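You operate a simulated robot arm through the tools that you are given. There is no shell and no other tool.

You are at the controls of a simulated robot arm. One attempt, no reset.

## Task
Turn the yellow frame's loose clamp home and pump down to GOOD.
Fine: press PUMP and the yellow button on; at GOOD press the yellow button off, then PUMP.

It is judged by the outcome, as a careful person would: the job done as asked, and still so three seconds after it is handed in. It fails if anything else is knocked over, pushed out of place, dropped, spilled or broken.

## Robot
A 6-joint arm with a three-finger gripper, fixed in place. Base frame: the origin is on the floor under the middle of its stand, x ahead of it, y to its left, z up. Lengths are in cm, angles in degrees, forces in N, time in s.
It reaches about 121.3 cm from its shoulder. Its first joint turns from -166.0 to 166.0 degrees. Payload 4.89 kg.
The tool frame sits at the grasp point between the pads (the TCP): z along the fingers, y along the line on which they close. The tips reach 3 cm beyond it. The gripper opens to 16.4 cm; its body begins 12.5 cm behind the TCP.
Orientation is told as [roll, pitch, yaw] about the base's x, y, z axes, in that order, counted from this pose: with the fingers straight down and closing along the base's y, the tool's x points along the base's -x, its y along +y and its z along -z.

## Interface
- The arm moves only by the tool step_arm. Its argument "motion" is a list of rows, each an object of numbers (a shift or turn left out is 0, a gripper value left out holds the last): "dx", "dy", "dz": the shift along the base's x, y, z in cm; "wx", "wy", "wz": the turn, a rotation vector about the base's x, y, z in degrees; "grip": the gripper command, from -1 (fully open) to 1 (shut), values between in proportion. In form: [{"dx": .., "dy": .., "dz": .., "wx": .., "wy": .., "wz": .., "grip": ..}, ...]. A call has 1 to 20 rows; each row is the pose to reach, as a shift and turn from the pose commanded when the call began. Rows are played at 5 a second. More than 5 cm and 8.6 degrees between two rows, or a gripper value outside its range, and nothing of the call is played. Where a pose cannot be reached the arm comes as near as it can. A force on the tool above 40 N (or 10 N above the force at the start of the call, whichever is more), or a blocked arm, ends the call early, and 0.2 s more pass. Each finger travels about 10.8 cm/s and halts on what it meets, pressing with about 28 N; the grip force reading is that of the motor and also rises with nothing between the fingers. The clock runs only during rows and for 0.2 s after the last one: add rows that repeat a pose to give the fingers time. It gives the time, the measured TCP pose, the force on the tool (base axes), the opening and the grip force at its end, in the units of the frame above (readings bear some noise), with the torque about the TCP (base axes, N m) and any sound that the robot's microphone picked up.
- Cameras (640 x 400 px; columns grow to the right, rows downward): "scene" is fixed at [22, 65, 167.21]; the picture's right is [-1.00, -0.05, 0.00], its down [-0.04, 0.82, -0.57] and it looks along [0.03, -0.57, -0.82] (base axes); focal length 289 px, centre (320, 200). "wrist" rides on the gripper at [7.6, -0.2, -15.2] in the tool frame; the picture's right is [0.02, 1.00, 0.00], its down [-0.88, 0.02, -0.47] and it looks along [-0.47, 0.01, 0.88] (tool axes); focal length 247 px, centre (320, 200). There is no depth. A picture from a camera that has moved, and an enlarged one, comes with that camera's place and axes in the base frame and with its lens.
- camera(camera): a new picture of that camera. It takes no simulated time.
- slide_trunk(by): moves the trunk up (or, below 0, down) by that many cm; the arm rides with it, the base frame stays. It gives what a move gives, with no picture.
- zoom(camera, box): a new picture of the part [left, top, right, bottom] of that camera's present view, enlarged. It takes no simulated time.
- close_job(): hands the job in; it is judged then, once.

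Nothing tells you positions but the pictures and the camera data. Unless the task says otherwise, let go and move clear before handing in.

The tools are called after "Call:" as name(argument=value, ...) on one line, values as JSON. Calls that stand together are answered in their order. step_arm: Moves the arm, as the interface text tells. Its arguments: {"type":"object","properties":{"motion":{"type":"array"}},"required":["motion"]} The other tools are called the same way: slide_trunk (by) moves the trunk up or down; camera (camera) takes a picture; zoom (camera, box) takes an enlarged picture of a part of a camera's view; close_job () hands the job in.

At the start:

```text
time_s: 0.0
tool_pos: [51.49, 21.9, 131.86]
tool_rot: [0.0, 0.0, 0.0]
ft_force: [0.5, -0.5, -0.1]
ft_torque: [0.01, 0.01, -0.03]
grip_width: 16.41
grip_force: 0.0
trunk travel left (down, up): [-17.5, 21.5]
```

scene: 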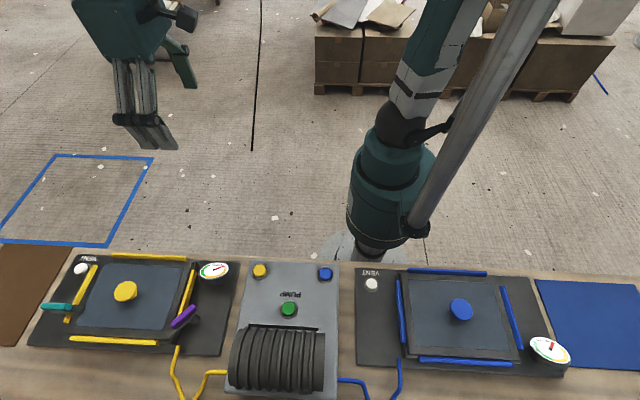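
wrist: 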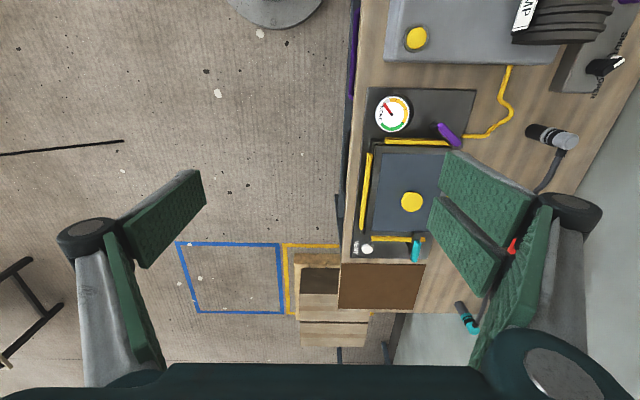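

I see a bench with a yellow frame (left in the scene picture), a pump in the middle and a blue frame on the right. I'll enlarge the yellow frame and the pump first to find the loose clamp.

Call:
zoom(camera="scene", box=[20, 235, 250, 379])

Call:
zoom(camera="scene", box=[200, 240, 400, 400])

Call:
zoom(camera="wrist", box=[330, 70, 530, 270])

Call:
camera(camera="wrist")

```text
2.78 times, centred on (135, 307) of scene
camera zoom: at [22.0, 65.0, 167.21], right [-1.0, -0.05, 0.0], down [-0.04, 0.82, -0.57], along [0.03, -0.57, -0.82], focal length 802 px, centre (834, -97)
```

zoom: 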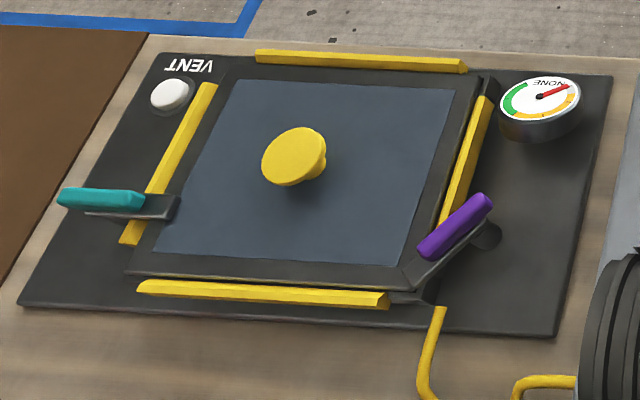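

```text
2.50 times, centred on (300, 320) of scene
camera zoom: at [22.0, 65.0, 167.21], right [-1.0, -0.05, 0.0], down [-0.04, 0.82, -0.57], along [0.03, -0.57, -0.82], focal length 722 px, centre (370, -100)
```

zoom: 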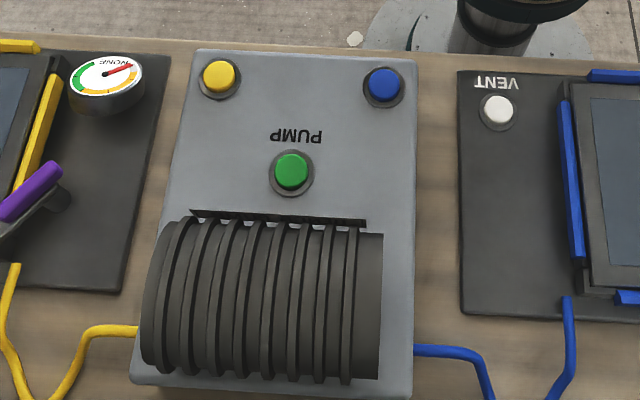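

```text
2.00 times, centred on (430, 170) of wrist
camera zoom: at [43.94, 21.66, 146.95], right [-0.02, 1.0, 0.0], down [0.88, 0.02, 0.47], along [0.47, 0.01, -0.88], focal length 494 px, centre (100, 260)
```

zoom: 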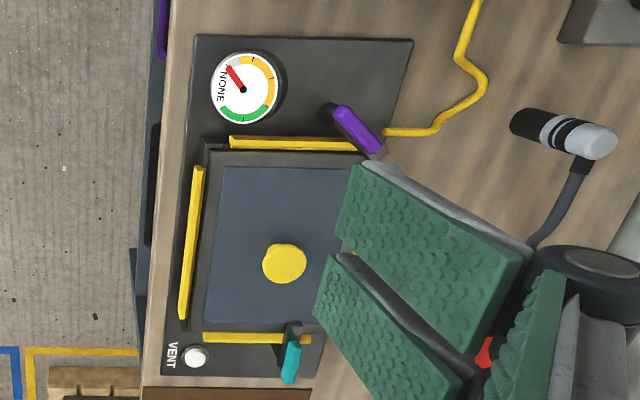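

```text
taken
camera wrist: at [43.94, 21.66, 146.95], right [-0.02, 1.0, 0.0], down [0.88, 0.02, 0.47], along [0.47, 0.01, -0.88], focal length 247 px, centre (320, 200)
```

wrist: 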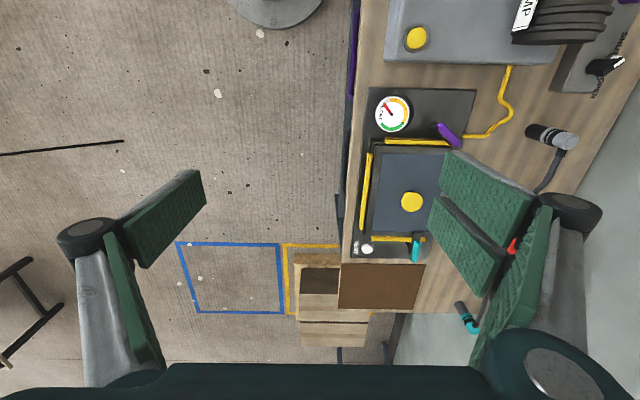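

Knob of the yellow frame's cover seems to be at about (73, 45, 94), with clamps teal (+x side) and purple (near corner, -x side). I'll move the hand higher over the bench side to look at the clamps more closely.

Call:
step_arm(motion=[{"dx": 0.6, "dy": 4, "dz": -1.5}, {"dx": 1.2, "dy": 8, "dz": -3}, {"dx": 1.8, "dy": 12, "dz": -4.5}, {"dx": 2.4, "dy": 16, "dz": -6}, {"dx": 3, "dy": 20, "dz": -7.5}, {"dx": 3.5, "dy": 23, "dz": -9}])

Call:
camera(camera="wrist")

Call:
camera(camera="scene")

```text
time_s: 1.4
tool_pos: [54.99, 44.95, 122.82]
tool_rot: [0.1, 0.0, -0.1]
ft_force: [-1.5, -2.4, 0.7]
ft_torque: [0.2, -0.05, 0.0]
grip_width: 16.39
grip_force: 0.1
trunk travel left (down, up): [-17.5, 21.5]
```

```text
taken
camera wrist: at [47.37, 44.72, 138.1], right [-0.02, 1.0, 0.0], down [0.88, 0.02, 0.47], along [0.47, 0.01, -0.88], focal length 247 px, centre (320, 200)
```

wrist: 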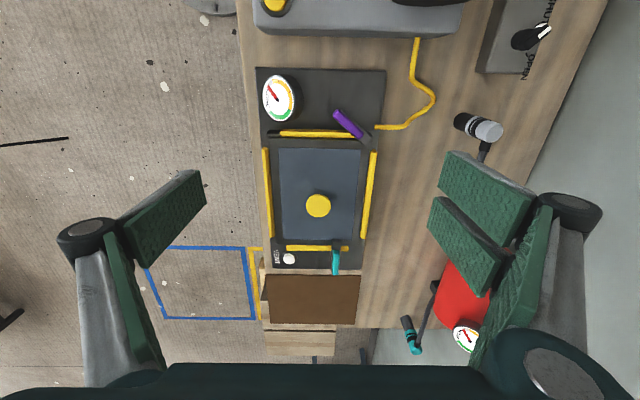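

```text
taken
```

scene: 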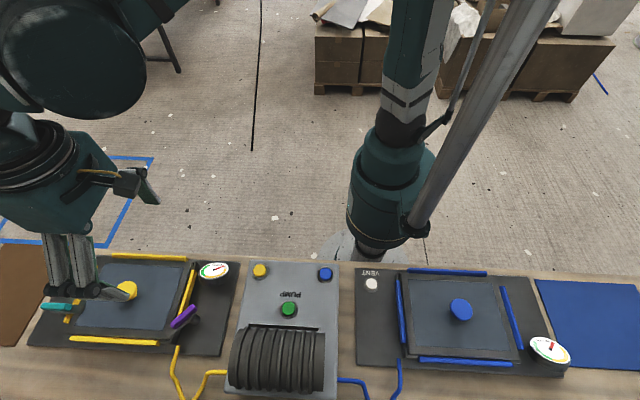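

Call:
zoom(camera="wrist", box=[240, 50, 440, 170])

Call:
zoom(camera="wrist", box=[240, 170, 440, 290])

Call:
zoom(camera="wrist", box=[400, 0, 600, 160])

Call:
zoom(camera="scene", box=[340, 250, 600, 390])

```text
3.20 times, centred on (340, 110) of wrist
camera zoom: at [47.37, 44.72, 138.1], right [-0.02, 1.0, 0.0], down [0.88, 0.02, 0.47], along [0.47, 0.01, -0.88], focal length 790 px, centre (256, 488)
```

zoom: 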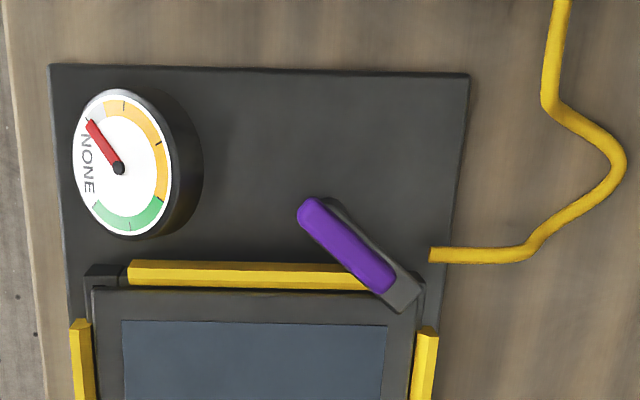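

```text
3.20 times, centred on (340, 230) of wrist
camera zoom: at [47.37, 44.72, 138.1], right [-0.02, 1.0, 0.0], down [0.88, 0.02, 0.47], along [0.47, 0.01, -0.88], focal length 790 px, centre (256, 104)
```

zoom: 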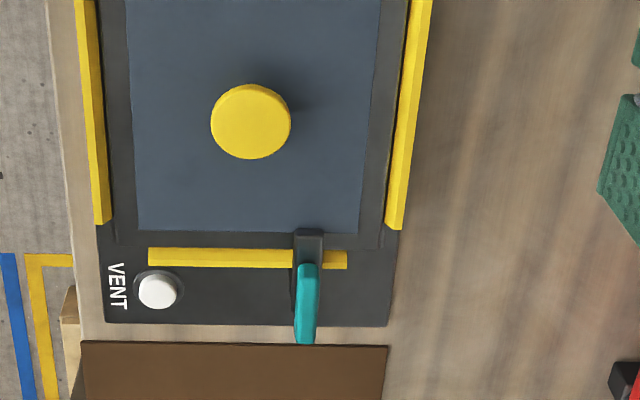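

```text
2.50 times, centred on (500, 80) of wrist
camera zoom: at [47.37, 44.72, 138.1], right [-0.02, 1.0, 0.0], down [0.88, 0.02, 0.47], along [0.47, 0.01, -0.88], focal length 617 px, centre (-130, 500)
```

zoom: 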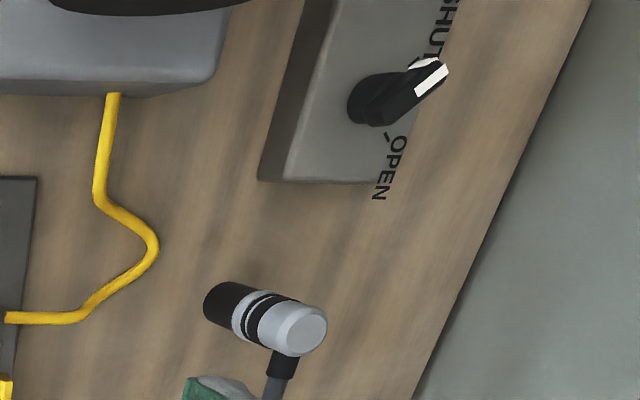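

```text
2.46 times, centred on (470, 320) of scene
camera zoom: at [22.0, 65.0, 167.21], right [-1.0, -0.05, 0.0], down [-0.04, 0.82, -0.57], along [0.03, -0.57, -0.82], focal length 711 px, centre (-49, -95)
```

zoom: 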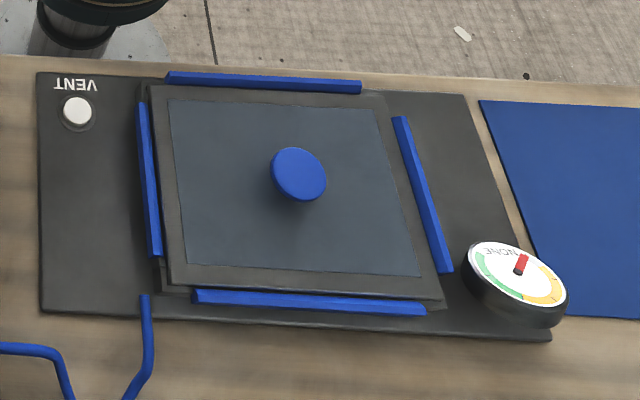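

Purple looks to be the one turned away from square (teal sits square over the lid's edge). I take the purple handle to be near (56, 50, 93.7); I'll go closer to see its pivot and jaw.

Call:
step_arm(motion=[{"dx": -1.4, "dy": 1.2, "dz": -4}, {"dx": -2.8, "dy": 2.4, "dz": -8}, {"dx": -4.2, "dy": 3.6, "dz": -12}, {"dx": -5.6, "dy": 4.8, "dz": -16}])

Call:
camera(camera="wrist")

Call:
camera(camera="scene")

```text
time_s: 2.4
tool_pos: [49.67, 49.7, 106.79]
tool_rot: [-0.1, -0.1, 0.0]
ft_force: [-1.2, -0.9, -0.7]
ft_torque: [0.12, -0.04, -0.04]
grip_width: 16.39
grip_force: 0.0
trunk travel left (down, up): [-17.5, 21.5]
```

```text
taken
camera wrist: at [42.17, 49.47, 122.01], right [-0.02, 1.0, 0.0], down [0.88, 0.02, 0.47], along [0.47, 0.01, -0.88], focal length 247 px, centre (320, 200)
```

wrist: 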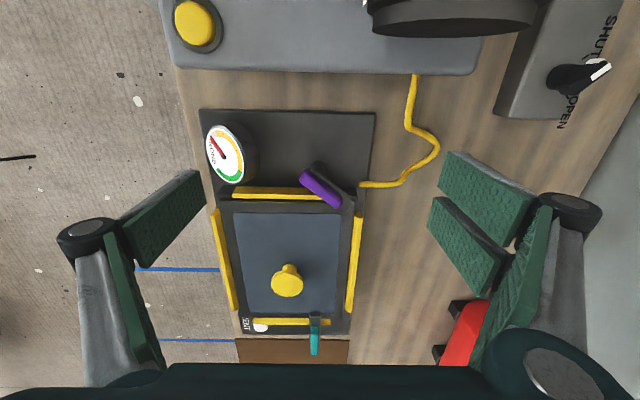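

```text
taken
```

scene: 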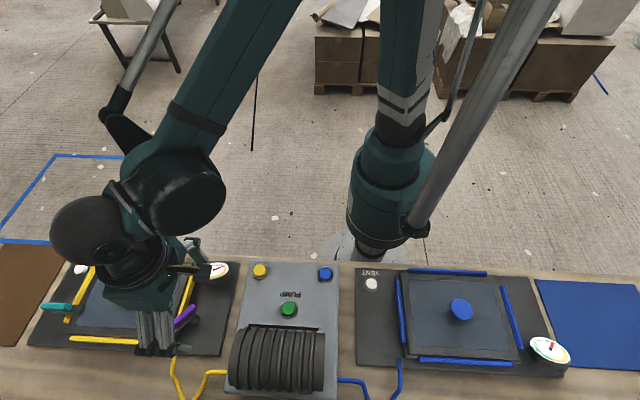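

Call:
zoom(camera="wrist", box=[270, 130, 390, 230])

Call:
zoom(camera="wrist", box=[230, 260, 390, 370])

Call:
zoom(camera="wrist", box=[150, 0, 470, 200])

```text
4.00 times, centred on (330, 180) of wrist
camera zoom: at [42.17, 49.47, 122.01], right [-0.02, 1.0, 0.0], down [0.88, 0.02, 0.47], along [0.47, 0.01, -0.88], focal length 988 px, centre (280, 280)
```

zoom: 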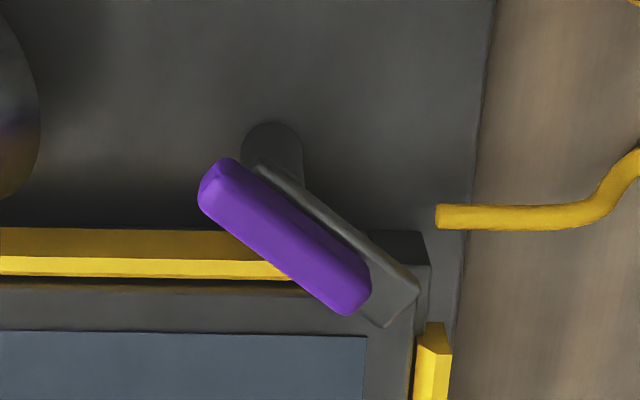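

```text
3.64 times, centred on (310, 315) of wrist
camera zoom: at [42.17, 49.47, 122.01], right [-0.02, 1.0, 0.0], down [0.88, 0.02, 0.47], along [0.47, 0.01, -0.88], focal length 898 px, centre (356, -218)
```

zoom: 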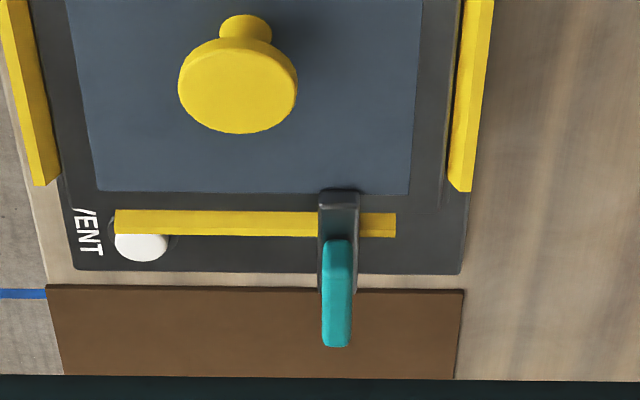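

```text
2.00 times, centred on (310, 100) of wrist
camera zoom: at [42.17, 49.47, 122.01], right [-0.02, 1.0, 0.0], down [0.88, 0.02, 0.47], along [0.47, 0.01, -0.88], focal length 494 px, centre (340, 400)
```

zoom: 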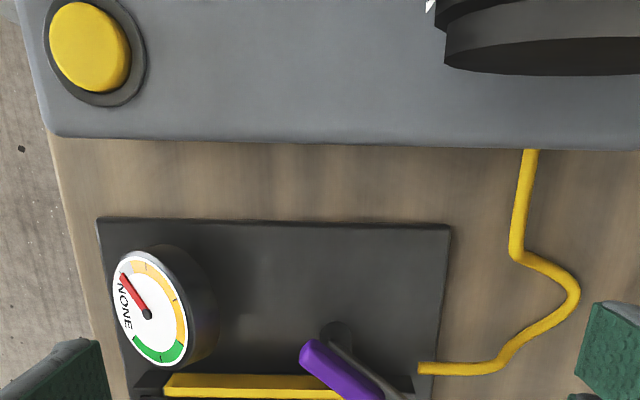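

The purple clamp's post seems to stand at about (54.7, 49.4), its jaw tip at about (59, 54) only touching the lid's corner, so it is swung about 50° from square; the teal one is square over the lid. I'll turn the hand 50° to line up with the purple handle, staying high, and look again.

Call:
step_arm(motion=[{"dx": 0.8, "wz": 7.2}, {"dx": 1.6, "wz": 14.4}, {"dx": 2.4, "wz": 21.6}, {"dx": 3.2, "wz": 28.8}, {"dx": 4.0, "wz": 36}, {"dx": 4.8, "wz": 43}, {"dx": 5.8, "wz": 50}, {"dx": 5.8, "wz": 50}])

Call:
camera(camera="wrist")

Call:
zoom(camera="scene", box=[20, 235, 250, 379])

```text
time_s: 4.2
tool_pos: [55.04, 49.87, 106.92]
tool_rot: [0.1, 0.0, 50.1]
ft_force: [0.6, 0.1, 0.0]
ft_torque: [-0.01, 0.04, -0.03]
grip_width: 16.42
grip_force: 0.0
trunk travel left (down, up): [-17.5, 21.5]
```

```text
taken
camera wrist: at [50.39, 43.72, 122.0], right [-0.78, 0.62, 0.0], down [0.55, 0.69, 0.47], along [0.3, 0.37, -0.88], focal length 247 px, centre (320, 200)
```

wrist: 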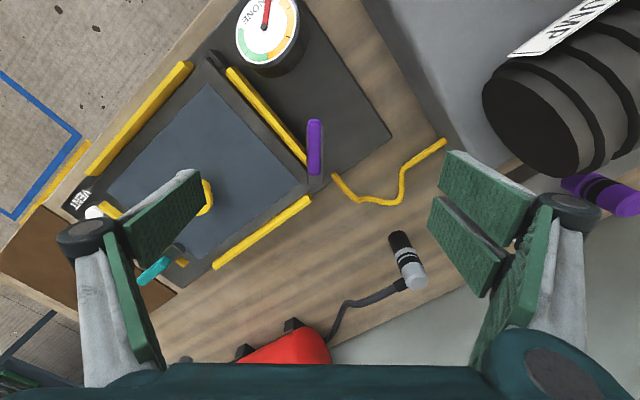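

```text
2.78 times, centred on (135, 307) of scene
camera zoom: at [22.0, 65.0, 167.21], right [-1.0, -0.05, 0.0], down [-0.04, 0.82, -0.57], along [0.03, -0.57, -0.82], focal length 802 px, centre (834, -97)
```

zoom: 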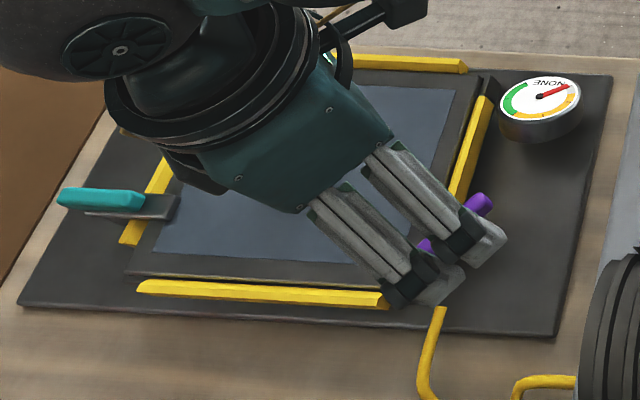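

Call:
zoom(camera="wrist", box=[260, 90, 380, 210])

Call:
zoom(camera="wrist", box=[430, 0, 640, 230])

```text
3.33 times, centred on (320, 150) of wrist
camera zoom: at [50.39, 43.72, 122.0], right [-0.78, 0.62, 0.0], down [0.55, 0.69, 0.47], along [0.3, 0.37, -0.88], focal length 823 px, centre (320, 367)
```

zoom: 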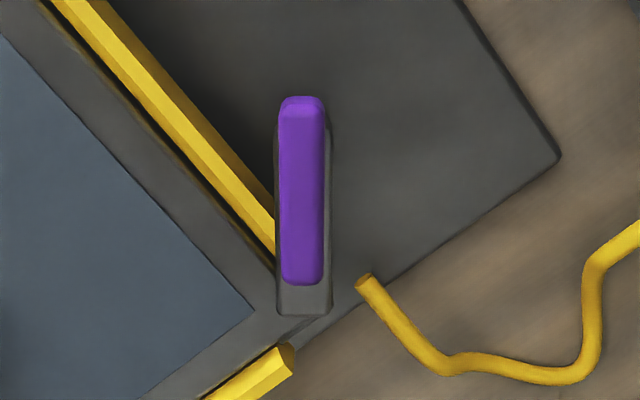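

```text
1.74 times, centred on (535, 115) of wrist
camera zoom: at [50.39, 43.72, 122.0], right [-0.78, 0.62, 0.0], down [0.55, 0.69, 0.47], along [0.3, 0.37, -0.88], focal length 430 px, centre (-54, 348)
```

zoom: 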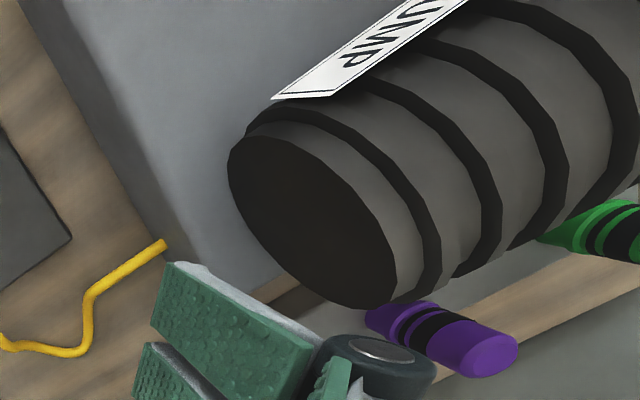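

The purple handle now lines up with the hand's view: centre about (55.6, 49.5), top near z 94.5, over its post. Next I narrow the fingers, centre over the handle and come down partway to check.

Call:
step_arm(motion=[{"dx": 0.5, "dy": -0.3, "dz": 0, "grip": 0.3}, {"dx": 0.5, "dy": -0.3, "dz": 0, "grip": 0.3}, {"dx": 0.5, "dy": -0.3, "dz": 0, "grip": 0.3}, {"dx": 0.5, "dy": -0.3, "dz": -3, "grip": 0.3}, {"dx": 0.5, "dy": -0.3, "dz": -6, "grip": 0.3}, {"dx": 0.5, "dy": -0.3, "dz": -8, "grip": 0.3}, {"dx": 0.5, "dy": -0.3, "dz": -8, "grip": 0.3}])

Call:
camera(camera="wrist")

Call:
zoom(camera="scene", box=[100, 235, 260, 365])

```text
time_s: 5.8
tool_pos: [55.8, 49.35, 98.61]
tool_rot: [0.0, 0.0, 50.0]
ft_force: [0.5, -0.2, 0.1]
ft_torque: [-0.03, 0.03, 0.0]
grip_width: 5.74
grip_force: 0.0
trunk travel left (down, up): [-17.5, 21.5]
```

```text
taken
camera wrist: at [51.09, 43.28, 113.83], right [-0.78, 0.63, 0.0], down [0.55, 0.69, 0.47], along [0.3, 0.37, -0.88], focal length 247 px, centre (320, 200)
```

wrist: 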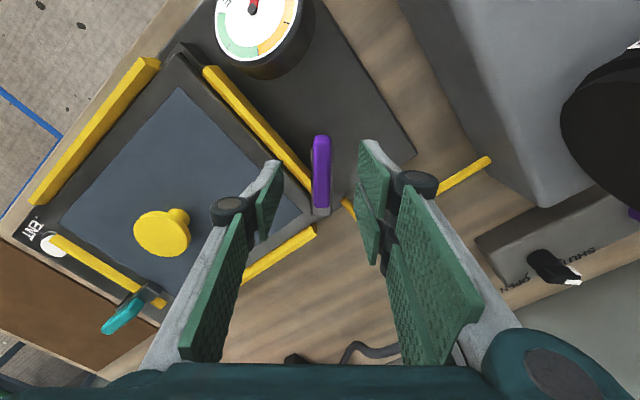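

```text
3.08 times, centred on (180, 300) of scene
camera zoom: at [22.0, 65.0, 167.21], right [-1.0, -0.05, 0.0], down [-0.04, 0.82, -0.57], along [0.03, -0.57, -0.82], focal length 889 px, centre (751, -108)
```

zoom: 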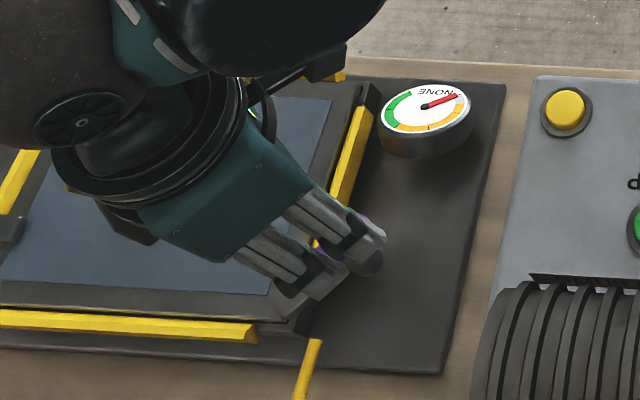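

The handle sits centred between the fingers. I'll come down 3 cm slowly so the tips straddle the purple handle without touching the bar below, and check.

Call:
step_arm(motion=[{"dz": -1}, {"dz": -2}, {"dz": -2.5}, {"dz": -3}, {"dz": -3}])

Call:
camera(camera="wrist")

Call:
zoom(camera="scene", box=[100, 235, 260, 365])

```text
time_s: 7.0
tool_pos: [55.62, 49.27, 95.75]
tool_rot: [0.0, 0.0, 50.0]
ft_force: [0.2, -0.1, -1.0]
ft_torque: [0.0, -0.01, 0.01]
grip_width: 5.76
grip_force: 0.0
trunk travel left (down, up): [-17.5, 21.5]
```

```text
taken
camera wrist: at [51.03, 43.3, 110.96], right [-0.78, 0.63, 0.0], down [0.55, 0.69, 0.47], along [0.3, 0.37, -0.88], focal length 247 px, centre (320, 200)
```

wrist: 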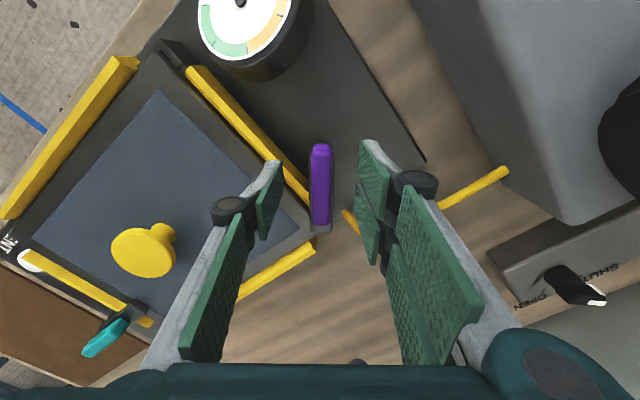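

```text
3.08 times, centred on (180, 300) of scene
camera zoom: at [22.0, 65.0, 167.21], right [-1.0, -0.05, 0.0], down [-0.04, 0.82, -0.57], along [0.03, -0.57, -0.82], focal length 889 px, centre (751, -108)
```

zoom: 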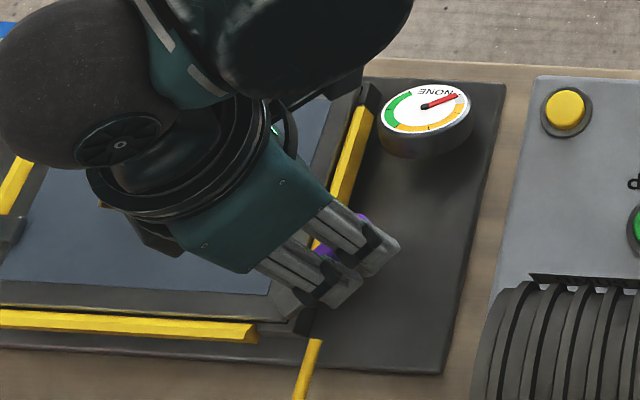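

The tips straddle the purple handle with no contact. I'll close on it now.

Call:
step_arm(motion=[{"grip": 0.5}, {"grip": 0.65}, {"grip": 0.8}, {"grip": 1}, {"grip": 1}])

Call:
camera(camera="wrist")

```text
time_s: 8.2
tool_pos: [55.52, 49.44, 95.69]
tool_rot: [0.0, 0.0, 50.0]
ft_force: [-16.0, 12.3, -7.5]
ft_torque: [0.59, 0.28, 0.01]
grip_width: 1.56
grip_force: 44.7
trunk travel left (down, up): [-17.5, 21.5]
```

```text
taken
camera wrist: at [50.94, 43.39, 110.96], right [-0.78, 0.62, 0.0], down [0.55, 0.69, 0.47], along [0.3, 0.37, -0.88], focal length 247 px, centre (320, 200)
```

wrist: 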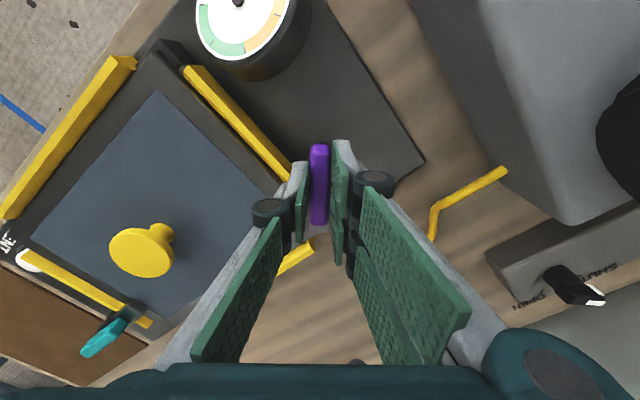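

Gripped at 1.56 cm width, with about 20 N side force because the hand is a couple of millimetres off centre. I'll ease sideways to relieve that, then begin the turn with a small angle.

Call:
step_arm(motion=[{"dx": -0.1, "dy": 0.08, "grip": 1}, {"dx": -0.2, "dy": 0.16, "grip": 1}, {"dx": -0.2, "dy": 0.16, "grip": 1}])

```text
time_s: 9.0
tool_pos: [55.58, 49.46, 95.75]
tool_rot: [-0.1, 0.0, 50.0]
ft_force: [3.0, -11.0, -9.0]
ft_torque: [0.09, -0.52, -0.01]
grip_width: 1.59
grip_force: 44.2
trunk travel left (down, up): [-17.5, 21.5]
```

Call:
step_arm(motion=[{"wz": -3, "grip": 1}, {"wz": -6, "grip": 1}, {"wz": -9, "grip": 1}, {"wz": -9, "grip": 1}])

Call:
camera(camera="wrist")

```text
time_s: 10.0
tool_pos: [55.55, 49.41, 95.83]
tool_rot: [-0.1, 0.0, 40.9]
ft_force: [26.5, -20.6, 5.8]
ft_torque: [-1.01, -0.18, -0.04]
grip_width: 1.57
grip_force: 44.9
trunk travel left (down, up): [-17.5, 21.5]
```

```text
taken
camera wrist: at [50.02, 44.25, 110.95], right [-0.67, 0.74, 0.0], down [0.65, 0.59, 0.47], along [0.35, 0.32, -0.88], focal length 247 px, centre (320, 200)
```

wrist: 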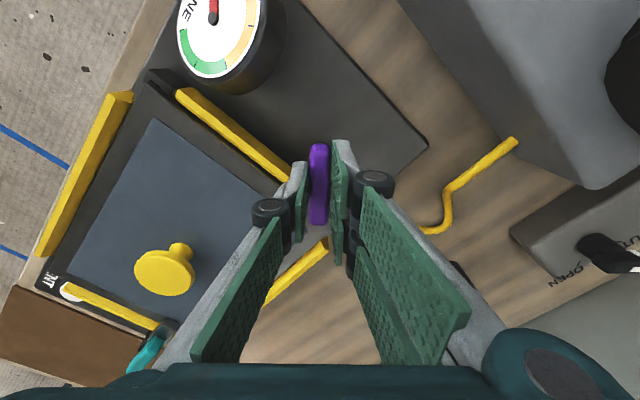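

The clamp turns with the hand (9° so far); the side force shows that the pivot lies about 1.4 cm back along the handle from my grasp. I'll relieve the force and then turn about that pivot.

Call:
step_arm(motion=[{"dx": 0.12, "dy": -0.09, "grip": 1}, {"dx": 0.23, "dy": -0.17, "grip": 1}, {"dx": 0.23, "dy": -0.17, "grip": 1}])

```text
time_s: 10.8
tool_pos: [55.65, 49.47, 95.71]
tool_rot: [0.1, 0.0, 41.1]
ft_force: [1.2, -11.0, 4.6]
ft_torque: [0.35, -0.66, 0.0]
grip_width: 1.58
grip_force: 45.0
trunk travel left (down, up): [-17.5, 21.5]
```

Call:
step_arm(motion=[{"dx": 0.06, "dy": -0.06, "wz": -3, "grip": 1}, {"dx": 0.12, "dy": -0.12, "wz": -6, "grip": 1}, {"dx": 0.17, "dy": -0.17, "wz": -9, "grip": 1}, {"dx": 0.17, "dy": -0.17, "wz": -9, "grip": 1}])

```text
time_s: 11.8
tool_pos: [55.61, 49.43, 95.69]
tool_rot: [0.2, 0.0, 32.1]
ft_force: [-9.6, 8.1, 5.0]
ft_torque: [0.45, 0.12, 0.01]
grip_width: 1.6
grip_force: 44.5
trunk travel left (down, up): [-17.5, 21.5]
stopped in row 4: the force on the tool passed its limit at 42 N (the readings are from after the stop); the commanded pose is now the measured one
```

The turn is at about 32° and the measured tool point has stayed put, so the pivot is nearly under my grasp after all. I'll continue in smaller turns without sideways shift.

Call:
step_arm(motion=[{"wz": -2.5, "grip": 1}, {"wz": -5, "grip": 1}, {"wz": -5, "grip": 1}])

Call:
camera(camera="wrist")

```text
time_s: 12.6
tool_pos: [55.61, 49.44, 95.63]
tool_rot: [0.2, 0.0, 27.1]
ft_force: [-14.5, 11.5, 16.0]
ft_torque: [0.17, 0.7, 0.03]
grip_width: 1.57
grip_force: 44.7
trunk travel left (down, up): [-17.5, 21.5]
```

```text
taken
camera wrist: at [48.98, 45.74, 110.95], right [-0.47, 0.88, 0.0], down [0.78, 0.42, 0.47], along [0.42, 0.23, -0.88], focal length 247 px, centre (320, 200)
```

wrist: 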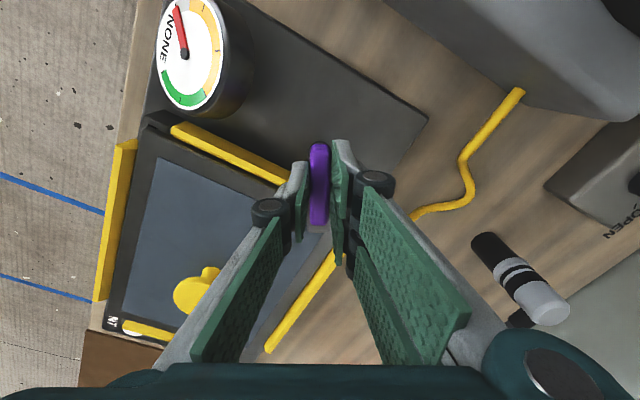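

Call:
step_arm(motion=[{"dx": -0.06, "dy": 0.05, "dz": 0.06, "wz": -2.5, "grip": 1}, {"dx": -0.12, "dy": 0.09, "dz": 0.1, "wz": -5, "grip": 1}, {"dx": -0.12, "dy": 0.09, "dz": 0.1, "wz": -7.5, "grip": 1}, {"dx": -0.12, "dy": 0.09, "dz": 0.1, "wz": -7.5, "grip": 1}])

```text
time_s: 13.6
tool_pos: [55.66, 49.5, 95.8]
tool_rot: [0.1, 0.0, 19.4]
ft_force: [-9.0, 1.4, -17.0]
ft_torque: [0.33, -0.64, 0.03]
grip_width: 1.58
grip_force: 45.0
trunk travel left (down, up): [-17.5, 21.5]
```

Call:
step_arm(motion=[{"dz": -0.05, "wz": -2.5, "grip": 1}, {"dz": -0.06, "wz": -5, "grip": 1}, {"dz": -0.06, "wz": -7.5, "grip": 1}, {"dz": -0.06, "wz": -7.5, "grip": 1}])

Call:
camera(camera="wrist")

```text
time_s: 14.6
tool_pos: [55.58, 49.43, 95.67]
tool_rot: [0.1, 0.0, 12.1]
ft_force: [-8.1, 6.5, -9.0]
ft_torque: [0.04, 0.81, -0.03]
grip_width: 1.59
grip_force: 44.9
trunk travel left (down, up): [-17.5, 21.5]
```

```text
taken
camera wrist: at [48.26, 47.64, 110.96], right [-0.23, 0.97, 0.0], down [0.86, 0.2, 0.47], along [0.46, 0.11, -0.88], focal length 247 px, centre (320, 200)
```

wrist: 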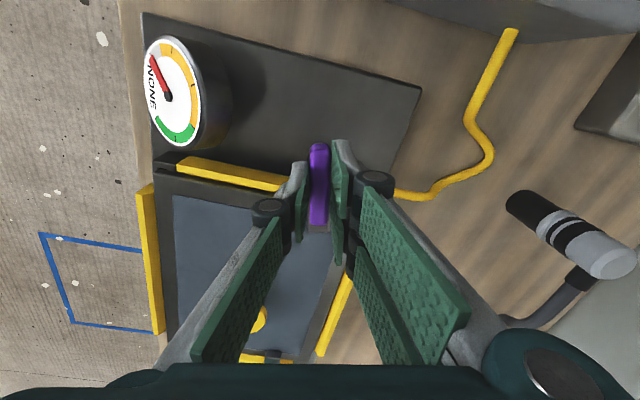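

The clamp is following; about 12° remain to square. Continuing gently and watching for a stop or click.

Call:
step_arm(motion=[{"wz": -2, "grip": 1}, {"wz": -4, "grip": 1}, {"wz": -6, "grip": 1}, {"wz": -8, "grip": 1}, {"wz": -8, "grip": 1}])

Call:
camera(camera="wrist")

```text
time_s: 15.8
tool_pos: [55.53, 49.51, 95.65]
tool_rot: [0.2, -0.1, 4.1]
ft_force: [8.7, 12.3, 4.9]
ft_torque: [0.3, 0.44, -0.03]
grip_width: 1.59
grip_force: 45.0
trunk travel left (down, up): [-17.5, 21.5]
```

```text
taken
camera wrist: at [48.06, 48.7, 110.95], right [-0.09, 1.0, 0.0], down [0.88, 0.08, 0.47], along [0.47, 0.05, -0.88], focal length 247 px, centre (320, 200)
```

wrist: 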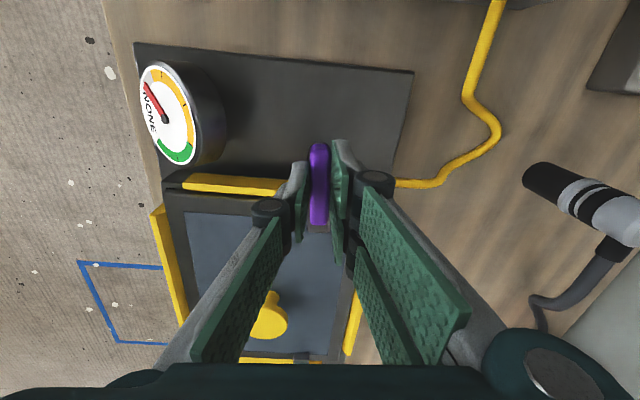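

Call:
step_arm(motion=[{"wz": -1.5, "grip": 1}, {"wz": -3, "grip": 1}, {"wz": -4.5, "grip": 1}, {"wz": -4.5, "grip": 1}])

Call:
camera(camera="wrist")

```text
time_s: 16.8
tool_pos: [55.58, 49.42, 95.71]
tool_rot: [0.2, 0.0, -0.4]
ft_force: [21.3, 26.7, 19.1]
ft_torque: [0.75, -1.53, 0.46]
grip_width: 1.6
grip_force: 44.7
trunk travel left (down, up): [-17.5, 21.5]
```

```text
taken
camera wrist: at [48.03, 49.29, 110.95], right [-0.01, 1.0, 0.0], down [0.88, 0.01, 0.47], along [0.47, 0.01, -0.88], focal length 247 px, centre (320, 200)
```

wrist: 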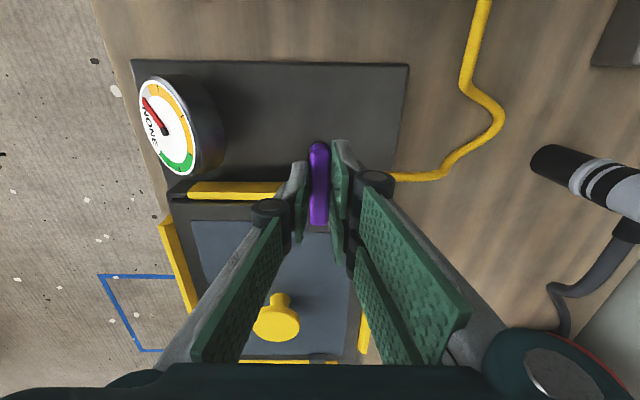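

A turning resistance (0.46 N m) appears right at square, which suggests the home stop. I'll ease the side force and press just a bit more to be sure it's a stop.

Call:
step_arm(motion=[{"dx": 0.08, "dy": 0.1, "dz": 0.06, "grip": 1}, {"dx": 0.15, "dy": 0.2, "dz": 0.1, "grip": 1}, {"dx": 0.15, "dy": 0.2, "dz": 0.1, "wz": -1, "grip": 1}, {"dx": 0.15, "dy": 0.2, "dz": 0.1, "wz": -2, "grip": 1}, {"dx": 0.15, "dy": 0.2, "dz": 0.1, "wz": -2, "grip": 1}])

```text
time_s: 18.0
tool_pos: [55.65, 49.54, 95.98]
tool_rot: [0.1, 0.1, -2.5]
ft_force: [-20.0, -19.3, -26.6]
ft_torque: [-0.45, 0.65, 1.63]
grip_width: 1.65
grip_force: 44.9
trunk travel left (down, up): [-17.5, 21.5]
```

Torque climbs to 1.6 N m for 2° more, so it's the stop: the clamp is home. I'll ease back and open the fingers.

Call:
step_arm(motion=[{"dx": -0.08, "dy": -0.09, "dz": -0.13, "wz": 1.5, "grip": 1}, {"dx": -0.08, "dy": -0.09, "dz": -0.13, "wz": 2, "grip": 0.9}, {"dx": -0.08, "dy": -0.09, "dz": -0.13, "wz": 2, "grip": 0.7}, {"dx": -0.08, "dy": -0.09, "dz": -0.13, "wz": 2, "grip": 0.5}, {"dx": -0.08, "dy": -0.09, "dz": -0.13, "wz": 2, "grip": 0.4}, {"dx": -0.08, "dy": -0.09, "dz": -0.13, "wz": 2, "grip": 0.4}])

Call:
camera(camera="wrist")

```text
time_s: 19.4
tool_pos: [55.62, 49.58, 95.75]
tool_rot: [0.2, -0.1, -0.5]
ft_force: [0.1, -0.1, -0.3]
ft_torque: [-0.02, -0.03, 0.0]
grip_width: 4.92
grip_force: 0.0
trunk travel left (down, up): [-17.5, 21.5]
```

```text
taken
camera wrist: at [48.18, 49.34, 110.97], right [-0.01, 1.0, 0.0], down [0.88, 0.01, 0.47], along [0.47, 0.01, -0.88], focal length 247 px, centre (320, 200)
```

wrist: 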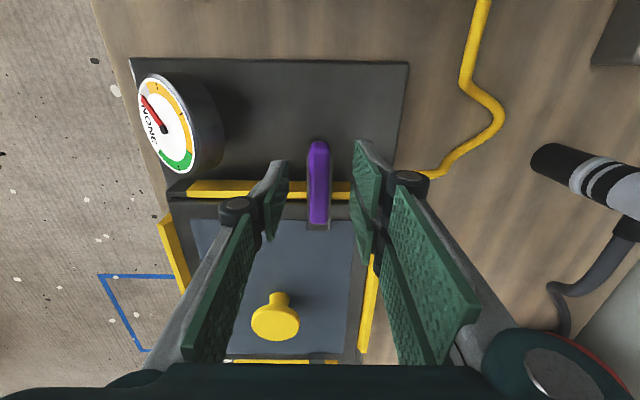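

The clamp stays square over the lid after release. I'll rise straight up and look at it and the pump panel.

Call:
step_arm(motion=[{"dz": 2.5}, {"dz": 6}, {"dz": 10}, {"dz": 14}, {"dz": 18}, {"dz": 18}])

Call:
camera(camera="wrist")

Call:
camera(camera="scene")

```text
time_s: 20.8
tool_pos: [55.42, 49.58, 113.82]
tool_rot: [0.2, 0.0, -0.5]
ft_force: [-0.7, -0.7, 0.6]
ft_torque: [0.04, -0.03, 0.02]
grip_width: 4.9
grip_force: 0.1
trunk travel left (down, up): [-17.5, 21.5]
```

```text
taken
camera wrist: at [47.82, 49.3, 129.07], right [-0.01, 1.0, 0.0], down [0.88, 0.01, 0.47], along [0.47, 0.01, -0.88], focal length 247 px, centre (320, 200)
```

wrist: 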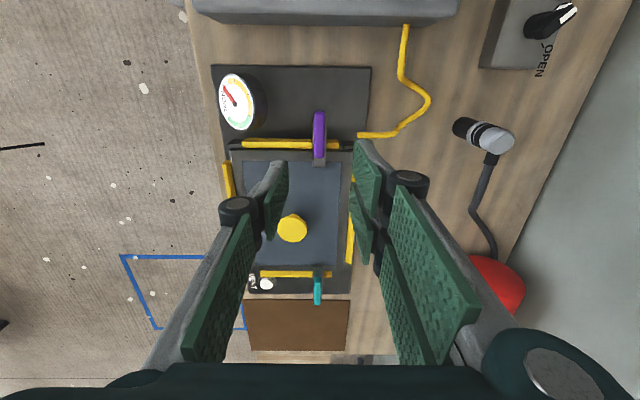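

```text
taken
```

scene: 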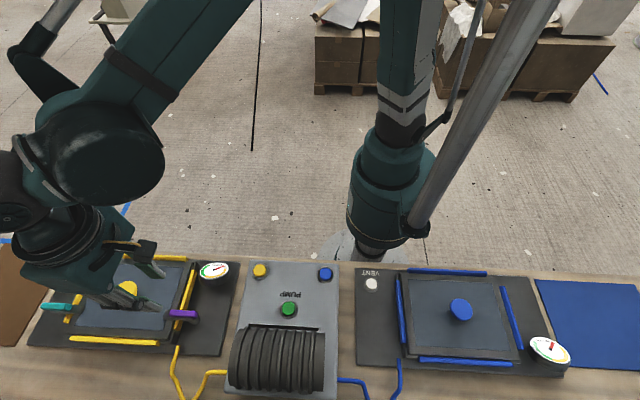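

The clamp is home (purple handle square, matching teal) and the gauge still reads NONE. Next I'll move over the pump to see the buttons at close range.

Call:
step_arm(motion=[{"dx": -1, "dz": 4, "grip": 0.4}, {"dx": -5, "dy": -1, "dz": 6}, {"dx": -9.5, "dy": -1.7, "dz": 6}, {"dx": -14, "dy": -2.4, "dz": 6}, {"dx": -18.5, "dy": -3.1, "dz": 6}, {"dx": -23, "dy": -3.8, "dz": 6}, {"dx": -27.5, "dy": -4.5, "dz": 6}, {"dx": -31, "dy": -5, "dz": 6}, {"dx": -31, "dy": -5, "dz": 6}])

Call:
camera(camera="wrist")

Call:
camera(camera="scene")

```text
time_s: 22.8
tool_pos: [24.44, 44.46, 119.85]
tool_rot: [0.3, 0.1, -0.3]
ft_force: [0.0, -0.5, -0.1]
ft_torque: [0.1, -0.05, 0.01]
grip_width: 4.92
grip_force: 0.1
trunk travel left (down, up): [-17.5, 21.5]
```

```text
taken
camera wrist: at [17.01, 44.18, 135.07], right [-0.01, 1.0, 0.0], down [0.88, 0.01, 0.47], along [0.47, 0.01, -0.88], focal length 247 px, centre (320, 200)
```

wrist: 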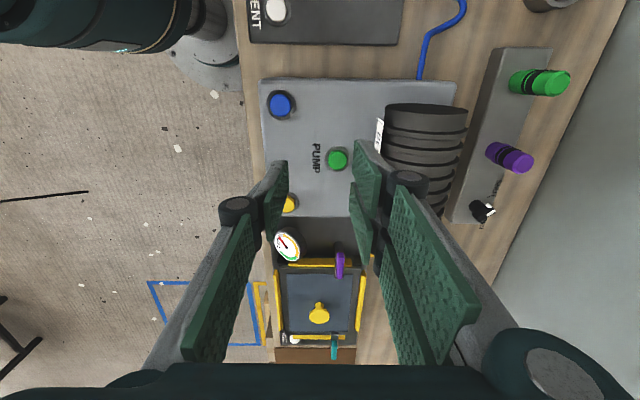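

```text
taken
```

scene: 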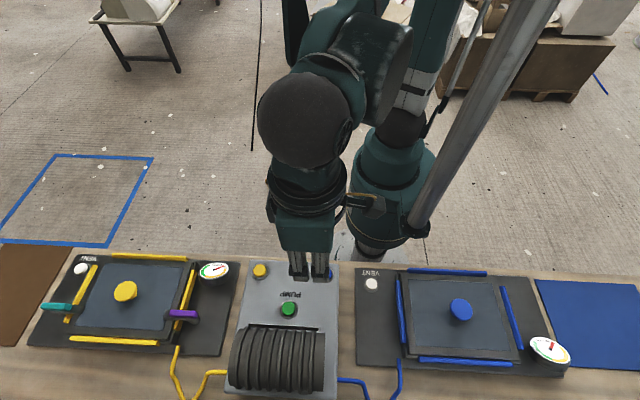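

Call:
zoom(camera="wrist", box=[240, 60, 480, 230])

Call:
zoom(camera="wrist", box=[430, 50, 590, 230])

Call:
zoom(camera="wrist", box=[260, 220, 380, 300])

Call:
zoom(camera="scene", box=[200, 240, 400, 400])

```text
2.35 times, centred on (360, 145) of wrist
camera zoom: at [17.01, 44.18, 135.07], right [-0.01, 1.0, 0.0], down [0.88, 0.01, 0.47], along [0.47, 0.01, -0.88], focal length 581 px, centre (226, 329)
```

zoom: 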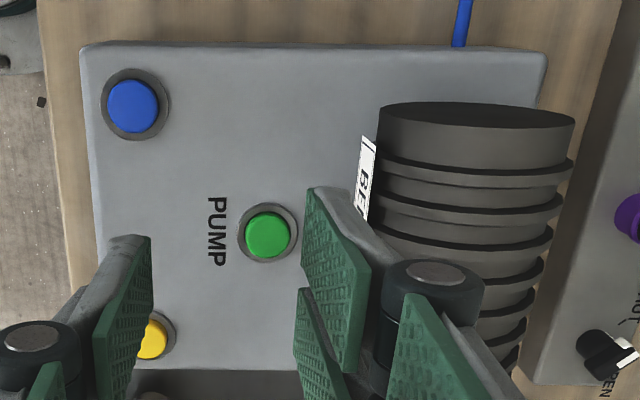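

```text
2.22 times, centred on (510, 140) of wrist
camera zoom: at [17.01, 44.18, 135.07], right [-0.01, 1.0, 0.0], down [0.88, 0.01, 0.47], along [0.47, 0.01, -0.88], focal length 549 px, centre (-102, 333)
```

zoom: 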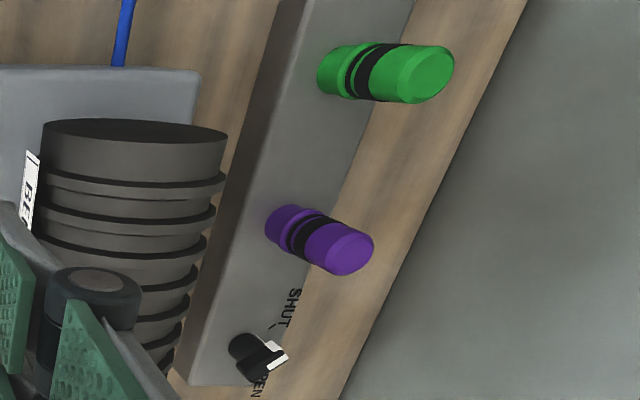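

```text
5.00 times, centred on (320, 260) of wrist
camera zoom: at [17.01, 44.18, 135.07], right [-0.01, 1.0, 0.0], down [0.88, 0.01, 0.47], along [0.47, 0.01, -0.88], focal length 1235 px, centre (320, -100)
```

zoom: 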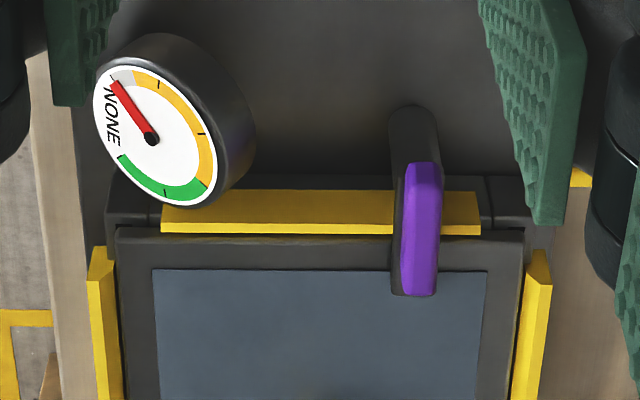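

```text
2.50 times, centred on (300, 320) of scene
camera zoom: at [22.0, 65.0, 167.21], right [-1.0, -0.05, 0.0], down [-0.04, 0.82, -0.57], along [0.03, -0.57, -0.82], focal length 722 px, centre (370, -100)
```

zoom: 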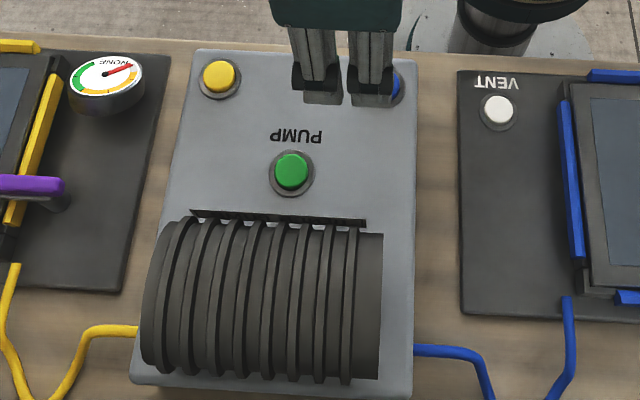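

Green PUMP button top is about (30.2, 47.4, 96.7) and yellow about (39.0, 38.6, 96.7); the pump's cylinder stands close behind PUMP at y > 52. I'll close the fingers, tilt the hand 30° so its body leans away from the cylinder, and hover over PUMP.

Call:
step_arm(motion=[{"dx": 1.5, "dy": 0.7, "dz": -1, "wx": 7.5, "grip": 1}, {"dx": 3, "dy": 1.4, "dz": -2.5, "wx": 15, "grip": 1}, {"dx": 4.5, "dy": 2, "dz": -4.5, "wx": 22.5, "grip": 1}, {"dx": 5.8, "dy": 2.7, "dz": -6.5, "wx": 30, "grip": 1}, {"dx": 5.8, "dy": 2.7, "dz": -8, "wx": 30, "grip": 1}, {"dx": 5.8, "dy": 2.7, "dz": -8, "wx": 30, "grip": 1}])

Call:
camera(camera="wrist")

Call:
camera(camera="scene")

```text
time_s: 24.2
tool_pos: [30.35, 47.17, 111.7]
tool_rot: [30.2, 0.4, -0.3]
ft_force: [0.1, -0.7, -0.1]
ft_torque: [-0.01, 0.05, 0.01]
grip_width: 0.0
grip_force: 28.1
trunk travel left (down, up): [-17.5, 21.5]
```

```text
taken
camera wrist: at [22.81, 39.33, 124.91], right [-0.01, 0.86, 0.5], down [0.88, -0.23, 0.41], along [0.47, 0.45, -0.76], focal length 247 px, centre (320, 200)
```

wrist: 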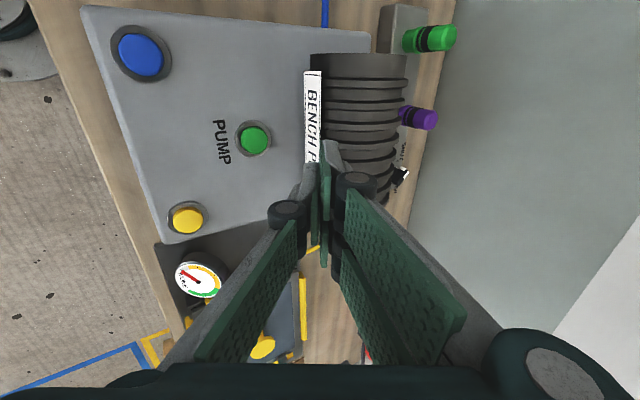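

```text
taken
```

scene: 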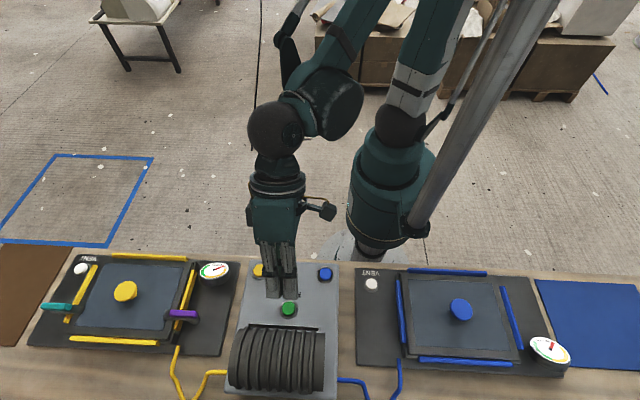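

Call:
zoom(camera="scene", box=[230, 220, 350, 350])

Call:
zoom(camera="wrist", box=[160, 40, 440, 300])

```text
3.08 times, centred on (290, 285) of scene
camera zoom: at [22.0, 65.0, 167.21], right [-1.0, -0.05, 0.0], down [-0.04, 0.82, -0.57], along [0.03, -0.57, -0.82], focal length 889 px, centre (412, -62)
```

zoom: 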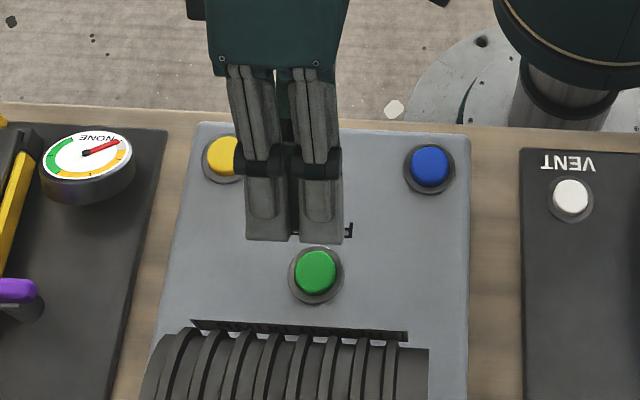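

```text
1.54 times, centred on (300, 170) of wrist
camera zoom: at [22.81, 39.33, 124.91], right [-0.01, 0.86, 0.5], down [0.88, -0.23, 0.41], along [0.47, 0.45, -0.76], focal length 380 px, centre (351, 246)
```

zoom: 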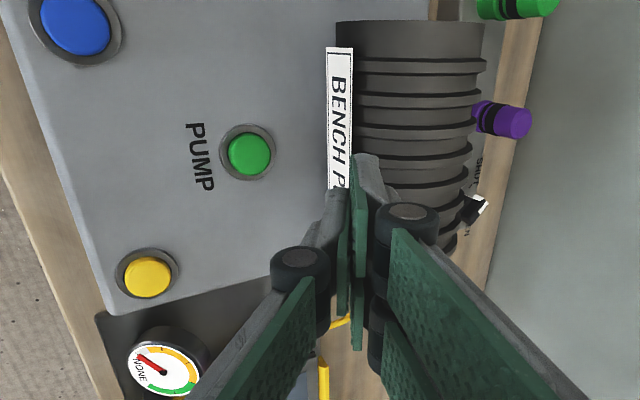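

Tips line up in x with PUMP. I'll descend to about 2 cm above the button and check once more.

Call:
step_arm(motion=[{"dx": -0.1, "dy": -0.1, "dz": -3, "grip": 1}, {"dx": -0.1, "dy": -0.2, "dz": -6, "grip": 1}, {"dx": -0.1, "dy": -0.25, "dz": -9, "grip": 1}, {"dx": -0.1, "dy": -0.25, "dz": -9.5, "grip": 1}, {"dx": -0.1, "dy": -0.25, "dz": -9.5, "grip": 1}])

Call:
camera(camera="wrist")

Call:
zoom(camera="scene", box=[230, 220, 350, 350])

```text
time_s: 25.4
tool_pos: [30.28, 46.88, 102.09]
tool_rot: [30.2, 0.3, -0.3]
ft_force: [0.2, -0.2, 0.3]
ft_torque: [-0.03, 0.05, 0.01]
grip_width: 0.0
grip_force: 27.7
trunk travel left (down, up): [-17.5, 21.5]
```

```text
taken
camera wrist: at [22.82, 39.1, 115.3], right [-0.01, 0.86, 0.5], down [0.88, -0.23, 0.41], along [0.47, 0.45, -0.76], focal length 247 px, centre (320, 200)
```

wrist: 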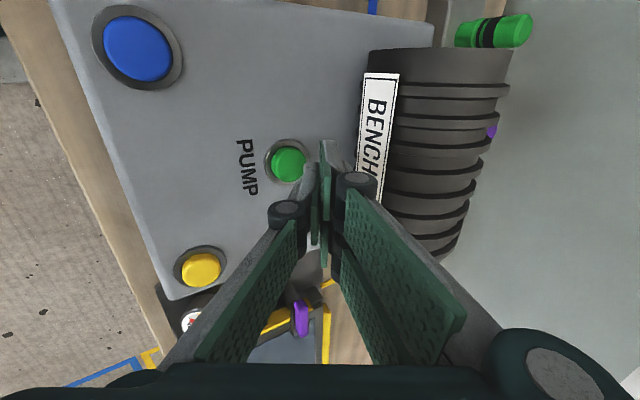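

```text
3.08 times, centred on (290, 285) of scene
camera zoom: at [22.0, 65.0, 167.21], right [-1.0, -0.05, 0.0], down [-0.04, 0.82, -0.57], along [0.03, -0.57, -0.82], focal length 889 px, centre (412, -62)
```

zoom: 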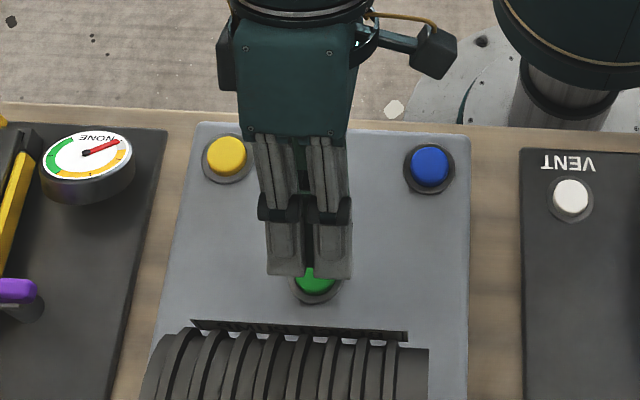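

Tips are about 2.4 cm above PUMP, over its centre. I'll come down in small steps and watch the force.

Call:
step_arm(motion=[{"dz": -0.8, "grip": 1}, {"dz": -1.4, "grip": 1}, {"dz": -1.8, "grip": 1}, {"dz": -2.1, "grip": 1}])

```text
time_s: 26.4
tool_pos: [30.42, 47.05, 100.15]
tool_rot: [30.2, 0.3, -0.3]
ft_force: [-0.7, -0.3, 0.3]
ft_torque: [-0.02, 0.02, 0.01]
grip_width: 0.0
grip_force: 28.0
trunk travel left (down, up): [-17.5, 21.5]
```

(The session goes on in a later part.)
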